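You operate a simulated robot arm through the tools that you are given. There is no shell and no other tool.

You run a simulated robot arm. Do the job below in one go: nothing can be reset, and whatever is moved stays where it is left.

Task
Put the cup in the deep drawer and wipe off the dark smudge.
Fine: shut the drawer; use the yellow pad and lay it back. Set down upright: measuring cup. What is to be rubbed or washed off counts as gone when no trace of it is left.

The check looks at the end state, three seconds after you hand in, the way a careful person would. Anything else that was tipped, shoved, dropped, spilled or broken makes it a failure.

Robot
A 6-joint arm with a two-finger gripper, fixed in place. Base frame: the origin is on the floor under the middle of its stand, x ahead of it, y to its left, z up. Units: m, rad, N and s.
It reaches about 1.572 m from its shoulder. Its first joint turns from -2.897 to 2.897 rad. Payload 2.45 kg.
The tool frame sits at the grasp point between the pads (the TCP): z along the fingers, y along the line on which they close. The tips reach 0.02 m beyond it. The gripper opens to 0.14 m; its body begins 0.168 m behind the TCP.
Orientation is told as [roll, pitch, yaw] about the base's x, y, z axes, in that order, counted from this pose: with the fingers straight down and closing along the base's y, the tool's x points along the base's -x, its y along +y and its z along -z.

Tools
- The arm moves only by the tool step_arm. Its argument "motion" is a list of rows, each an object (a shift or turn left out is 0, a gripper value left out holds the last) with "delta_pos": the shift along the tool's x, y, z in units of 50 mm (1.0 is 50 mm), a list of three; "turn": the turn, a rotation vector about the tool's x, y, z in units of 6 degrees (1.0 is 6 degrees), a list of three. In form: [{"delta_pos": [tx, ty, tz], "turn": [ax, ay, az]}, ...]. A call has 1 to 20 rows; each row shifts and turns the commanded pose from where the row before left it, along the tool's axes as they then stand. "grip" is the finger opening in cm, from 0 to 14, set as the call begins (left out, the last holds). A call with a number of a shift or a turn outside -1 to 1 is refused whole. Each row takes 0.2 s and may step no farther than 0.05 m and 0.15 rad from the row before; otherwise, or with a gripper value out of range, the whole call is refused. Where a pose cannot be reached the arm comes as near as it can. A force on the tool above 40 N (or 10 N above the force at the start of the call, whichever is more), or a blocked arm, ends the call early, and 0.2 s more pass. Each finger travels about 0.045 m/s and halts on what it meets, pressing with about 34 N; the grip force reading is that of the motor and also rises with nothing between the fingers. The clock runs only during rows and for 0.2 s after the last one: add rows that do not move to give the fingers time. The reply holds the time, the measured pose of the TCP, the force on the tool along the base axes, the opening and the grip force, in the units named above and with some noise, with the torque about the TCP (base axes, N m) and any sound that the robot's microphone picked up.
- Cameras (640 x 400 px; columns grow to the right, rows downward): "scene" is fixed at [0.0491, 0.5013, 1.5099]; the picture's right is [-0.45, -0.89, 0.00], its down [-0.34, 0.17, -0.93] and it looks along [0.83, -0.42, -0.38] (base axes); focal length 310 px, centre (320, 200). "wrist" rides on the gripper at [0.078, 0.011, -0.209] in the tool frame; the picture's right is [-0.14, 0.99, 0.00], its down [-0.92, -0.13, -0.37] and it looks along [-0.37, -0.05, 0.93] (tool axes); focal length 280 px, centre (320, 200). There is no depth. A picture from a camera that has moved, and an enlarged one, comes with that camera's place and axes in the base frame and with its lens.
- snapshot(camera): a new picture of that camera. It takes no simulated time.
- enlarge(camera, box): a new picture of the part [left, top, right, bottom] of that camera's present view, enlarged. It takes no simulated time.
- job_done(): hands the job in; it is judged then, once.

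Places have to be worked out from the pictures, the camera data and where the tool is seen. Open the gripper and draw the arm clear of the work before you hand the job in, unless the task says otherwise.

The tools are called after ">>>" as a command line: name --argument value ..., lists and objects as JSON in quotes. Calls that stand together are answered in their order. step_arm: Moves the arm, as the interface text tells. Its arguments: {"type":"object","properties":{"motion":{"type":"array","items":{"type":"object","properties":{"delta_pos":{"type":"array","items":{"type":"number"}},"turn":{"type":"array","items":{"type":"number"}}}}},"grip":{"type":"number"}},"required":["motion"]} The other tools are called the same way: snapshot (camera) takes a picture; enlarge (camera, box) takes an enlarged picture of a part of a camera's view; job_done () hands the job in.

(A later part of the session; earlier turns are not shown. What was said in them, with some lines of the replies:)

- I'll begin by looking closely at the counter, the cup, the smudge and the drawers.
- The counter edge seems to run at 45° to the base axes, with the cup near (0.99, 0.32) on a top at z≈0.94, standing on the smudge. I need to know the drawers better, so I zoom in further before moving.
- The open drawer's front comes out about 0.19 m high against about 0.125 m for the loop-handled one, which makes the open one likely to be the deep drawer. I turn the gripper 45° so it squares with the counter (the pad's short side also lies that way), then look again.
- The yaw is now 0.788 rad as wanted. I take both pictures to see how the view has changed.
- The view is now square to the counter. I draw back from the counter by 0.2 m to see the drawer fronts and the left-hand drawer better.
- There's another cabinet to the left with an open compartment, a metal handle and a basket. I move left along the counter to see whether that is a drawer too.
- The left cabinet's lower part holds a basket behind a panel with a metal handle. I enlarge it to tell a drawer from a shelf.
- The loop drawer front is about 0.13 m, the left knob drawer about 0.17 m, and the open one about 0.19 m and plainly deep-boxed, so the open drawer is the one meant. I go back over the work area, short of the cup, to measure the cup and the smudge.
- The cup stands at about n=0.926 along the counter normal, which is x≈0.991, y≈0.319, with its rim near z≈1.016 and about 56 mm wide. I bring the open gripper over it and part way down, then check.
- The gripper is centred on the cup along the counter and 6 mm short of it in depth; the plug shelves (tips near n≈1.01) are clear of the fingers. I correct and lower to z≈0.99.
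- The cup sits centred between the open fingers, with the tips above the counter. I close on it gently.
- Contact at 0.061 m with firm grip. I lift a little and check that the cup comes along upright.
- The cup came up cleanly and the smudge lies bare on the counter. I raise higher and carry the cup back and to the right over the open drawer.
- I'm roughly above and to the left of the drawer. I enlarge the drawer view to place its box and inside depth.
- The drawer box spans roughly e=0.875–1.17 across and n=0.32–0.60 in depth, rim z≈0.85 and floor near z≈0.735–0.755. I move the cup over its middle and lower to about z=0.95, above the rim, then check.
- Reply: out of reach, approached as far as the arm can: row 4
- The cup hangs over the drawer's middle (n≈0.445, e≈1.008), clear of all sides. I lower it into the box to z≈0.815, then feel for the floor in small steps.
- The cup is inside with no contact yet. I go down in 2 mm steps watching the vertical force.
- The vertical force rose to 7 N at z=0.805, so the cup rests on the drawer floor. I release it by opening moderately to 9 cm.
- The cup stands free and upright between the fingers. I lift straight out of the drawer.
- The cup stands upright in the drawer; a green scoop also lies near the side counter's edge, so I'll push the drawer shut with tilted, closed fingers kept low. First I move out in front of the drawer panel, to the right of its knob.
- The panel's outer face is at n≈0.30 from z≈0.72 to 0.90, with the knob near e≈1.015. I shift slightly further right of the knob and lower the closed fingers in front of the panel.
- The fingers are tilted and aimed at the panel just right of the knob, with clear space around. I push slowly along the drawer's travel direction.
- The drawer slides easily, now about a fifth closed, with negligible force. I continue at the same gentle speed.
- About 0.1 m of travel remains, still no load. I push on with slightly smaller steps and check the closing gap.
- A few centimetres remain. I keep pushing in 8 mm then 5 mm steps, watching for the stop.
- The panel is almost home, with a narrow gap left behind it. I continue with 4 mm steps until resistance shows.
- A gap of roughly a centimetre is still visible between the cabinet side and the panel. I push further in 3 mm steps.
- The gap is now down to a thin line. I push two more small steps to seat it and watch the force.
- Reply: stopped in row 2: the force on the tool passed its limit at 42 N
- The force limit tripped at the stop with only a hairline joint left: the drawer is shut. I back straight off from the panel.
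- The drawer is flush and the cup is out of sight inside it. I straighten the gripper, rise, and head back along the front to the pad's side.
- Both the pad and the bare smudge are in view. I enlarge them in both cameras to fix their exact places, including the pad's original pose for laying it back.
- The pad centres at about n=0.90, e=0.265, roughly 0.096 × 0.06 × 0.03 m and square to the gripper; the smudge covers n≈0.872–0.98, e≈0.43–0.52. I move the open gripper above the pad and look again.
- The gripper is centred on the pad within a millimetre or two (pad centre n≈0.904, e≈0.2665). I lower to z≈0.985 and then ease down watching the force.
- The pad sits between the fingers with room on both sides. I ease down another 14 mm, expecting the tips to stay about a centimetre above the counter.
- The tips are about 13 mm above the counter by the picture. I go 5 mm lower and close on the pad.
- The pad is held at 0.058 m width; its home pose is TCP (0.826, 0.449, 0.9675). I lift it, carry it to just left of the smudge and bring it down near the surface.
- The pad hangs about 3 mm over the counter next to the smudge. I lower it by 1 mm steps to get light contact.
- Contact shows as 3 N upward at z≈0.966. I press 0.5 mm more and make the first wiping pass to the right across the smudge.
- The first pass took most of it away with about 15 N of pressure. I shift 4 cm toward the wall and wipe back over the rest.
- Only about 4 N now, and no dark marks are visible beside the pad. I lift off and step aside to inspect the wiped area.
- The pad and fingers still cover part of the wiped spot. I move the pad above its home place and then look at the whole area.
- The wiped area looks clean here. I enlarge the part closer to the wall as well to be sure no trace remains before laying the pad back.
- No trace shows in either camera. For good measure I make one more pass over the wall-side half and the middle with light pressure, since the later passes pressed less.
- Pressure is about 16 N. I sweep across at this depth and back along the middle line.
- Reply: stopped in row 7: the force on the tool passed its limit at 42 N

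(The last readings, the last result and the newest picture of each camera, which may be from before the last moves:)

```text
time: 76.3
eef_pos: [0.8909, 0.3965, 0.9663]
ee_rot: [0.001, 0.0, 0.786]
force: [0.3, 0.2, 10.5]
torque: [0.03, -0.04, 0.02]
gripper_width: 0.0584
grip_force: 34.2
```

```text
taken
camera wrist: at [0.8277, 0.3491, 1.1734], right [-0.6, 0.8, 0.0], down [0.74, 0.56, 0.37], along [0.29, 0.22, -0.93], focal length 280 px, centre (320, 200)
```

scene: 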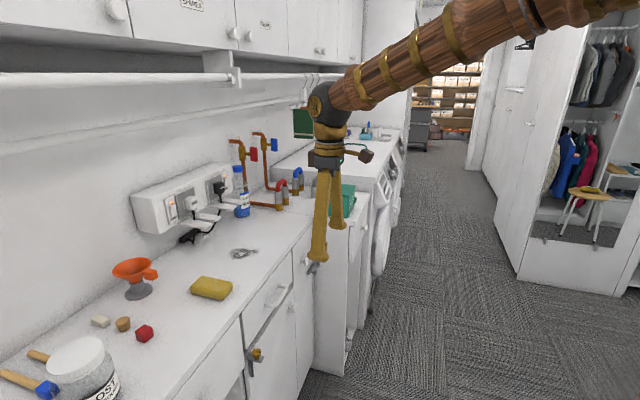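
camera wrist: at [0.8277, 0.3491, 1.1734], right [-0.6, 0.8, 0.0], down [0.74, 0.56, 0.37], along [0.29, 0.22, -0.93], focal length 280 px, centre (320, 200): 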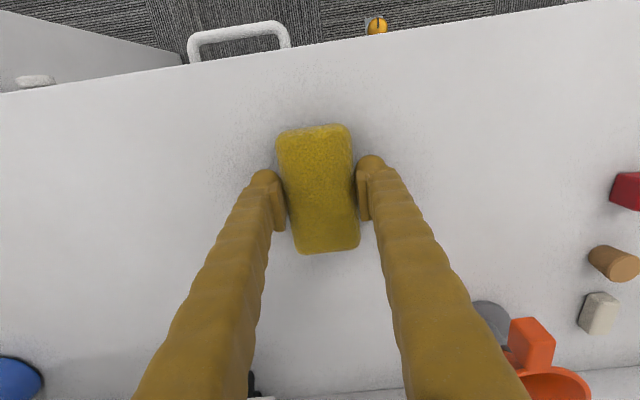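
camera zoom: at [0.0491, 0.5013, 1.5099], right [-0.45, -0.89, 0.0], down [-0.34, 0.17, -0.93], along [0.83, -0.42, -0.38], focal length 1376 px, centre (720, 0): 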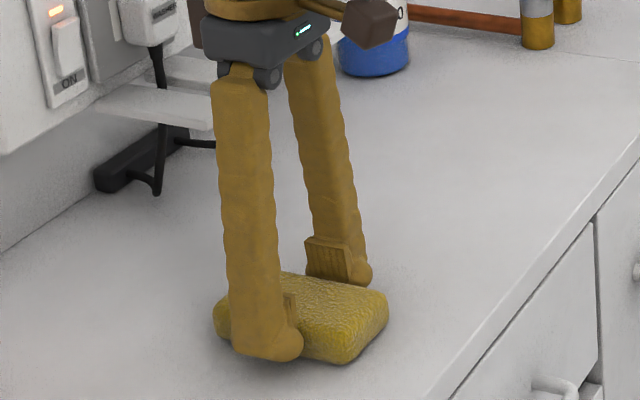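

That sweep stopped once at 42 N near (1.015, 0.327), so I must check that nothing by the wall was touched. I lift the pad slightly, carry it above its home spot, and look at the wall side.

>>> step_arm --motion '[{"delta_pos": [0, 0, -0.6]}, {"delta_pos": [0, 0, -0.8]}, {"delta_pos": [0.04, 0.55, -0.4]}, {"delta_pos": [0.07, 0.55, 0]}, {"delta_pos": [0.07, 0.55, 0]}, {}]'

>>> snapshot --camera "wrist"

>>> enlarge --camera "scene" --box '[120, 150, 320, 290]'

```text
time: 77.7
eef_pos: [0.8282, 0.4481, 1.0556]
ee_rot: [0.0, -0.003, 0.785]
force: [0.3, 0.3, 0.6]
torque: [0.03, -0.01, 0.01]
gripper_width: 0.0584
grip_force: 34.3
```

```text
taken
camera wrist: at [0.7644, 0.4001, 1.263], right [-0.6, 0.8, 0.0], down [0.74, 0.56, 0.37], along [0.29, 0.22, -0.93], focal length 280 px, centre (320, 200)
```

wrist: 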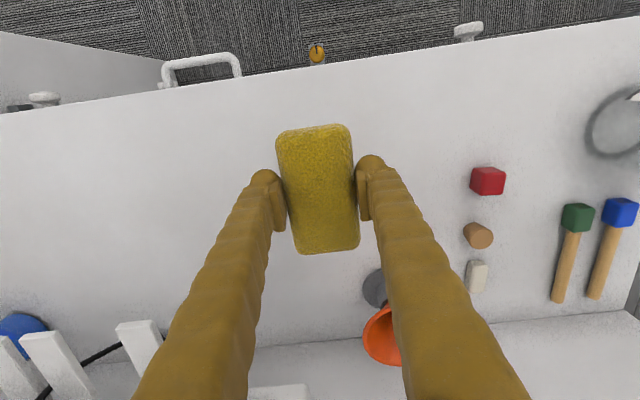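

```text
2.86 times, centred on (220, 220) of scene
camera zoom: at [0.0491, 0.5013, 1.5099], right [-0.45, -0.89, 0.0], down [-0.34, 0.17, -0.93], along [0.83, -0.42, -0.38], focal length 885 px, centre (606, 143)
```

zoom: 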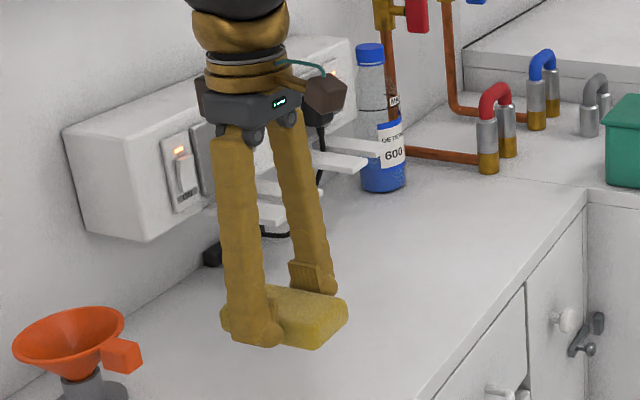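

The pad is over its home spot. A block on the wall side of the gripper body may have brushed the outlet plugs during that stop, which I'll check after setting the pad down. I lower the pad now.

>>> step_arm --motion '[{"delta_pos": [0.02, 0.03, 0.6]}, {"delta_pos": [0, 0, 0.6]}, {"delta_pos": [0, 0, 0.44]}, {}]'

>>> step_arm --motion '[{"delta_pos": [0, 0, 0.04]}, {"delta_pos": [0, 0, 0.03]}, {"delta_pos": [0, 0, 0.02]}, {}]'

```text
time: 78.7
eef_pos: [0.8253, 0.4462, 0.9727]
ee_rot: [-0.001, -0.001, 0.786]
force: [0.4, -0.4, -0.8]
torque: [0.01, -0.01, -0.03]
gripper_width: 0.0582
grip_force: 33.7
```

```text
time: 79.7
eef_pos: [0.8254, 0.4472, 0.9687]
ee_rot: [0.001, -0.002, 0.786]
force: [-0.1, -0.8, -0.8]
torque: [-0.01, -0.02, 0.0]
gripper_width: 0.0584
grip_force: 33.6
```

The pad is just above the counter with no contact yet. I lower in further 0.5–1 mm steps until it touches.

>>> step_arm --motion '[{"delta_pos": [0, 0.02, 0.02]}, {"delta_pos": [0, 0, 0.015]}, {"delta_pos": [0, 0, 0.01]}, {}]'

```text
time: 80.7
eef_pos: [0.8251, 0.4478, 0.967]
ee_rot: [0.0, 0.0, 0.785]
force: [0.0, 0.8, -0.6]
torque: [0.0, -0.03, 0.01]
gripper_width: 0.0586
grip_force: 34.0
```

>>> step_arm --motion '[{"delta_pos": [0, 0, 0.01]}, {"delta_pos": [0, 0, 0.01]}, {}]'

```text
time: 81.5
eef_pos: [0.8235, 0.4481, 0.9661]
ee_rot: [0.001, -0.001, 0.786]
force: [-0.4, 0.3, -0.8]
torque: [-0.02, -0.02, 0.0]
gripper_width: 0.0585
grip_force: 34.5
```

Still no contact at z≈0.966, so the pad has slid up a hair in the grip. I continue down in half-millimetre steps.

>>> step_arm --motion '[{"delta_pos": [0, 0, 0.012]}, {"delta_pos": [0, 0, 0.012]}, {}]'

```text
time: 82.3
eef_pos: [0.8244, 0.4478, 0.966]
ee_rot: [0.001, -0.002, 0.785]
force: [0.3, -6.2, 19.2]
torque: [-0.12, -0.03, -0.03]
gripper_width: 0.0583
grip_force: 33.6
```

Contact is firm now at 19 N. I ease off half a millimetre and open the fingers to release the pad.

>>> step_arm --motion '[{"delta_pos": [0, 0, -0.012]}, {}]'

>>> step_arm --motion '[{}, {}, {}, {}, {}]' --grip 10

>>> snapshot --camera "wrist"

>>> enlarge --camera "scene" --box '[150, 220, 270, 310]'

```text
time: 82.9
eef_pos: [0.8239, 0.4478, 0.9651]
ee_rot: [0.0, -0.003, 0.787]
force: [8.6, -1.9, 17.6]
torque: [-0.03, -0.18, -0.04]
gripper_width: 0.0586
grip_force: 33.9
```

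```text
time: 84.1
eef_pos: [0.8239, 0.4483, 0.9644]
ee_rot: [0.0, -0.001, 0.785]
force: [0.2, -0.9, -0.4]
torque: [0.01, -0.01, -0.03]
gripper_width: 0.1
grip_force: 0.0
```

```text
taken
camera wrist: at [0.7605, 0.4009, 1.1727], right [-0.6, 0.8, 0.0], down [0.74, 0.56, 0.37], along [0.29, 0.22, -0.93], focal length 280 px, centre (320, 200)
```

wrist: 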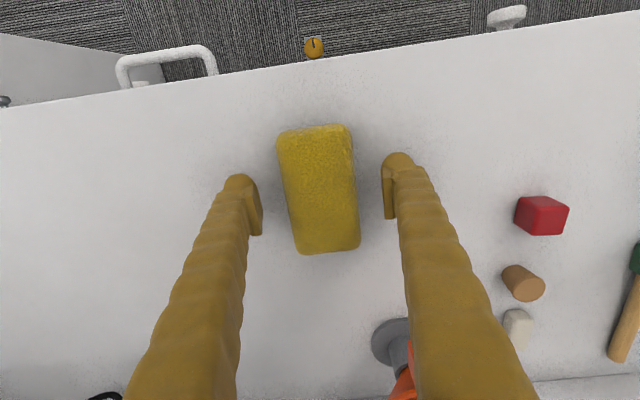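

```text
4.44 times, centred on (210, 265) of scene
camera zoom: at [0.0491, 0.5013, 1.5099], right [-0.45, -0.89, 0.0], down [-0.34, 0.17, -0.93], along [0.83, -0.42, -0.38], focal length 1376 px, centre (809, -89)
```

zoom: 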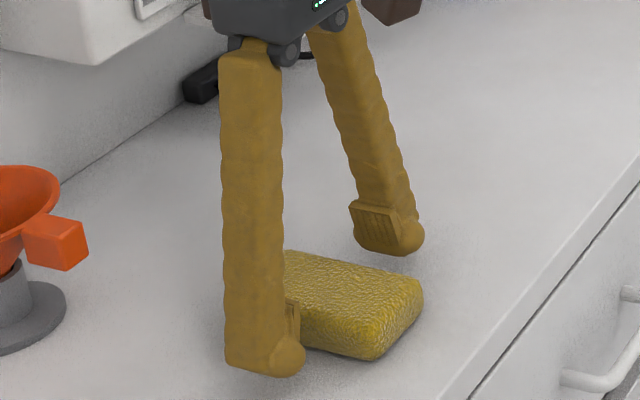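

The pad lies flat in its original spot. I lift clear, draw back from the counter and then inspect everything.

>>> step_arm --motion '[{"delta_pos": [0, 0, -0.4]}, {"delta_pos": [0, 0, -0.8]}, {"delta_pos": [0, 0, -0.9]}, {"delta_pos": [0, 0, -0.9]}, {"delta_pos": [0.5, 0, -0.8]}, {"delta_pos": [0.8, 0, -0.5]}, {"delta_pos": [0.9, 0, -0.3]}, {"delta_pos": [0.9, 0, 0]}, {"delta_pos": [0.9, 0, 0]}, {"delta_pos": [0.9, 0, 0]}, {"delta_pos": [0.9, 0, 0]}, {"delta_pos": [0.9, 0, 0]}, {}]'

>>> snapshot --camera "scene"

>>> snapshot --camera "wrist"

>>> enlarge --camera "scene" --box '[120, 160, 320, 310]'

```text
time: 86.9
eef_pos: [0.5855, 0.2126, 1.1916]
ee_rot: [0.0, -0.002, 0.784]
force: [-0.3, -0.3, 0.6]
torque: [-0.03, 0.01, 0.02]
gripper_width: 0.1
grip_force: 0.0
```

```text
taken
```

scene: 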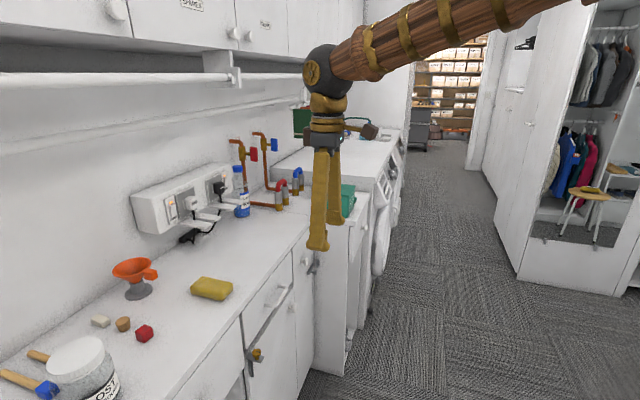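

```text
taken
camera wrist: at [0.522, 0.1662, 1.3995], right [-0.6, 0.8, 0.0], down [0.74, 0.56, 0.37], along [0.29, 0.22, -0.93], focal length 280 px, centre (320, 200)
```

wrist: 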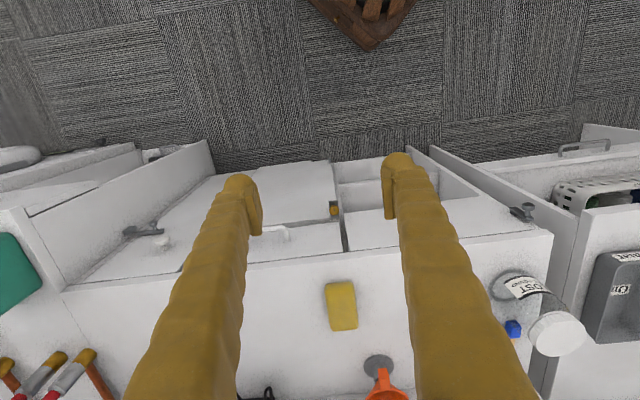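

```text
2.67 times, centred on (220, 235) of scene
camera zoom: at [0.0491, 0.5013, 1.5099], right [-0.45, -0.89, 0.0], down [-0.34, 0.17, -0.93], along [0.83, -0.42, -0.38], focal length 826 px, centre (587, 107)
```

zoom: 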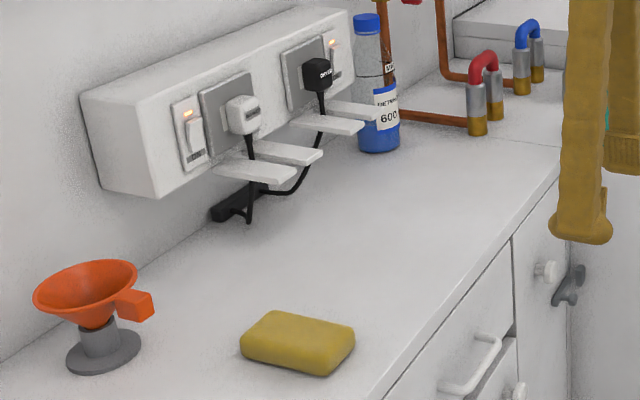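

Counter, plugs, shelves, bottle and pad all look as before, and the smudge is gone. I open fully and move left out of the line of sight to check the drawer and the wiped spot once more.

>>> step_arm --motion '[{"delta_pos": [0, 0.8, 0]}, {"delta_pos": [0, 0.8, 0]}, {"delta_pos": [0, 0.8, 0]}, {"delta_pos": [0, 0.8, 0]}, {"delta_pos": [0, 0.8, 0]}, {}]' --grip 14

>>> snapshot --camera "scene"

>>> snapshot --camera "wrist"

>>> enlarge --camera "scene" --box '[300, 160, 440, 280]'

>>> enlarge --camera "scene" --box '[200, 220, 300, 290]'

```text
time: 88.3
eef_pos: [0.4443, 0.3546, 1.1938]
ee_rot: [0.001, -0.003, 0.786]
force: [-0.7, 1.3, 0.5]
torque: [0.01, 0.02, 0.0]
gripper_width: 0.1401
grip_force: 0.0
```

```text
taken
```

scene: 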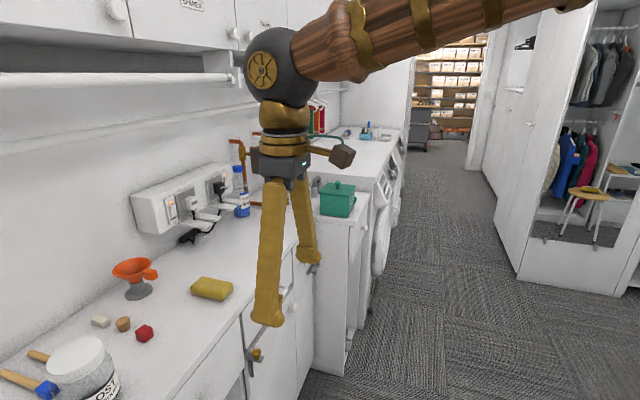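

```text
taken
camera wrist: at [0.381, 0.3073, 1.4019], right [-0.6, 0.8, 0.0], down [0.74, 0.56, 0.37], along [0.29, 0.22, -0.93], focal length 280 px, centre (320, 200)
```

wrist: 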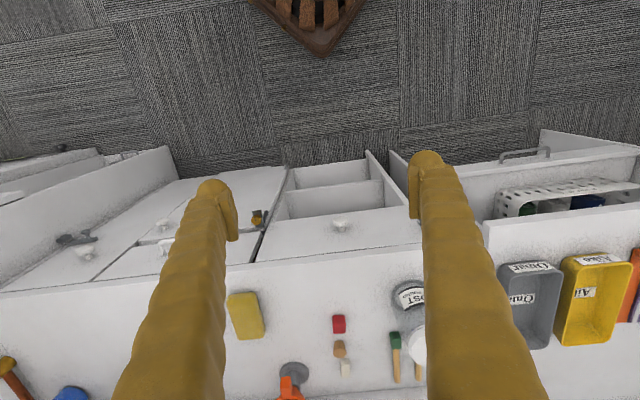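

```text
3.33 times, centred on (370, 220) of scene
camera zoom: at [0.0491, 0.5013, 1.5099], right [-0.45, -0.89, 0.0], down [-0.34, 0.17, -0.93], along [0.83, -0.42, -0.38], focal length 1032 px, centre (153, 133)
```

zoom: 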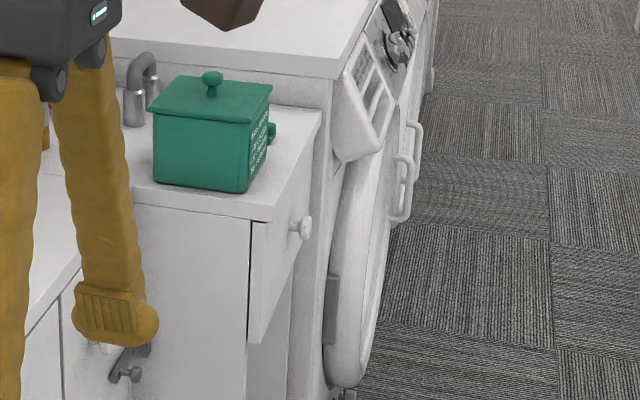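

```text
5.71 times, centred on (250, 255) of scene
camera zoom: at [0.0491, 0.5013, 1.5099], right [-0.45, -0.89, 0.0], down [-0.34, 0.17, -0.93], along [0.83, -0.42, -0.38], focal length 1769 px, centre (720, -114)
```

zoom: 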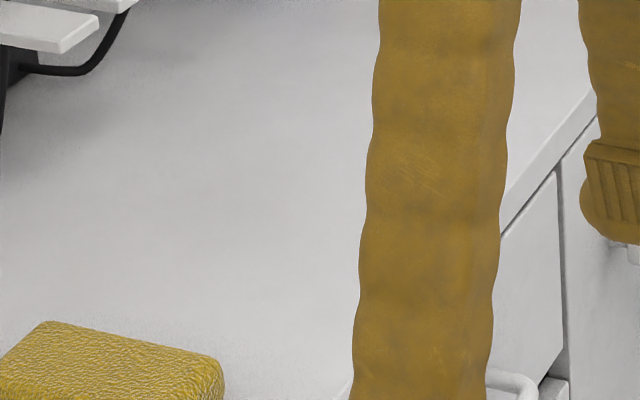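

Everything checks out, so I hand the job in. The deep drawer is flush with the cup left upright inside, no trace of the smudge remains, the pad is back in place and the open gripper is clear of the work.

>>> job_done

```text
The job is handed in.
```

The measuring cup is in the deep drawer, the drawer is shut, and the dark smudge is wiped off with no trace showing in either camera.

- **Cup:** I set it down upright on the drawer floor and confirmed that before closing. I pushed the drawer in slowly, but did not reopen it to look at the cup afterwards.
- **Which drawer:** three drawers could have been meant. I took the open one, because its front is the tallest (about 0.19 m, against 0.17 m and 0.13 m) and it was already pulled out.
- **Smudge:** I wiped with the yellow pad in several overlapping passes. One sweep near the wall stopped when the force passed the 40 N limit. The plugs, the small white shelves below them and the bottle there look unmoved compared with the first pictures.
- **Pad:** it is back in its original spot, matching the first picture to about a pixel.

The gripper is open and the arm is drawn back clear of the counter.
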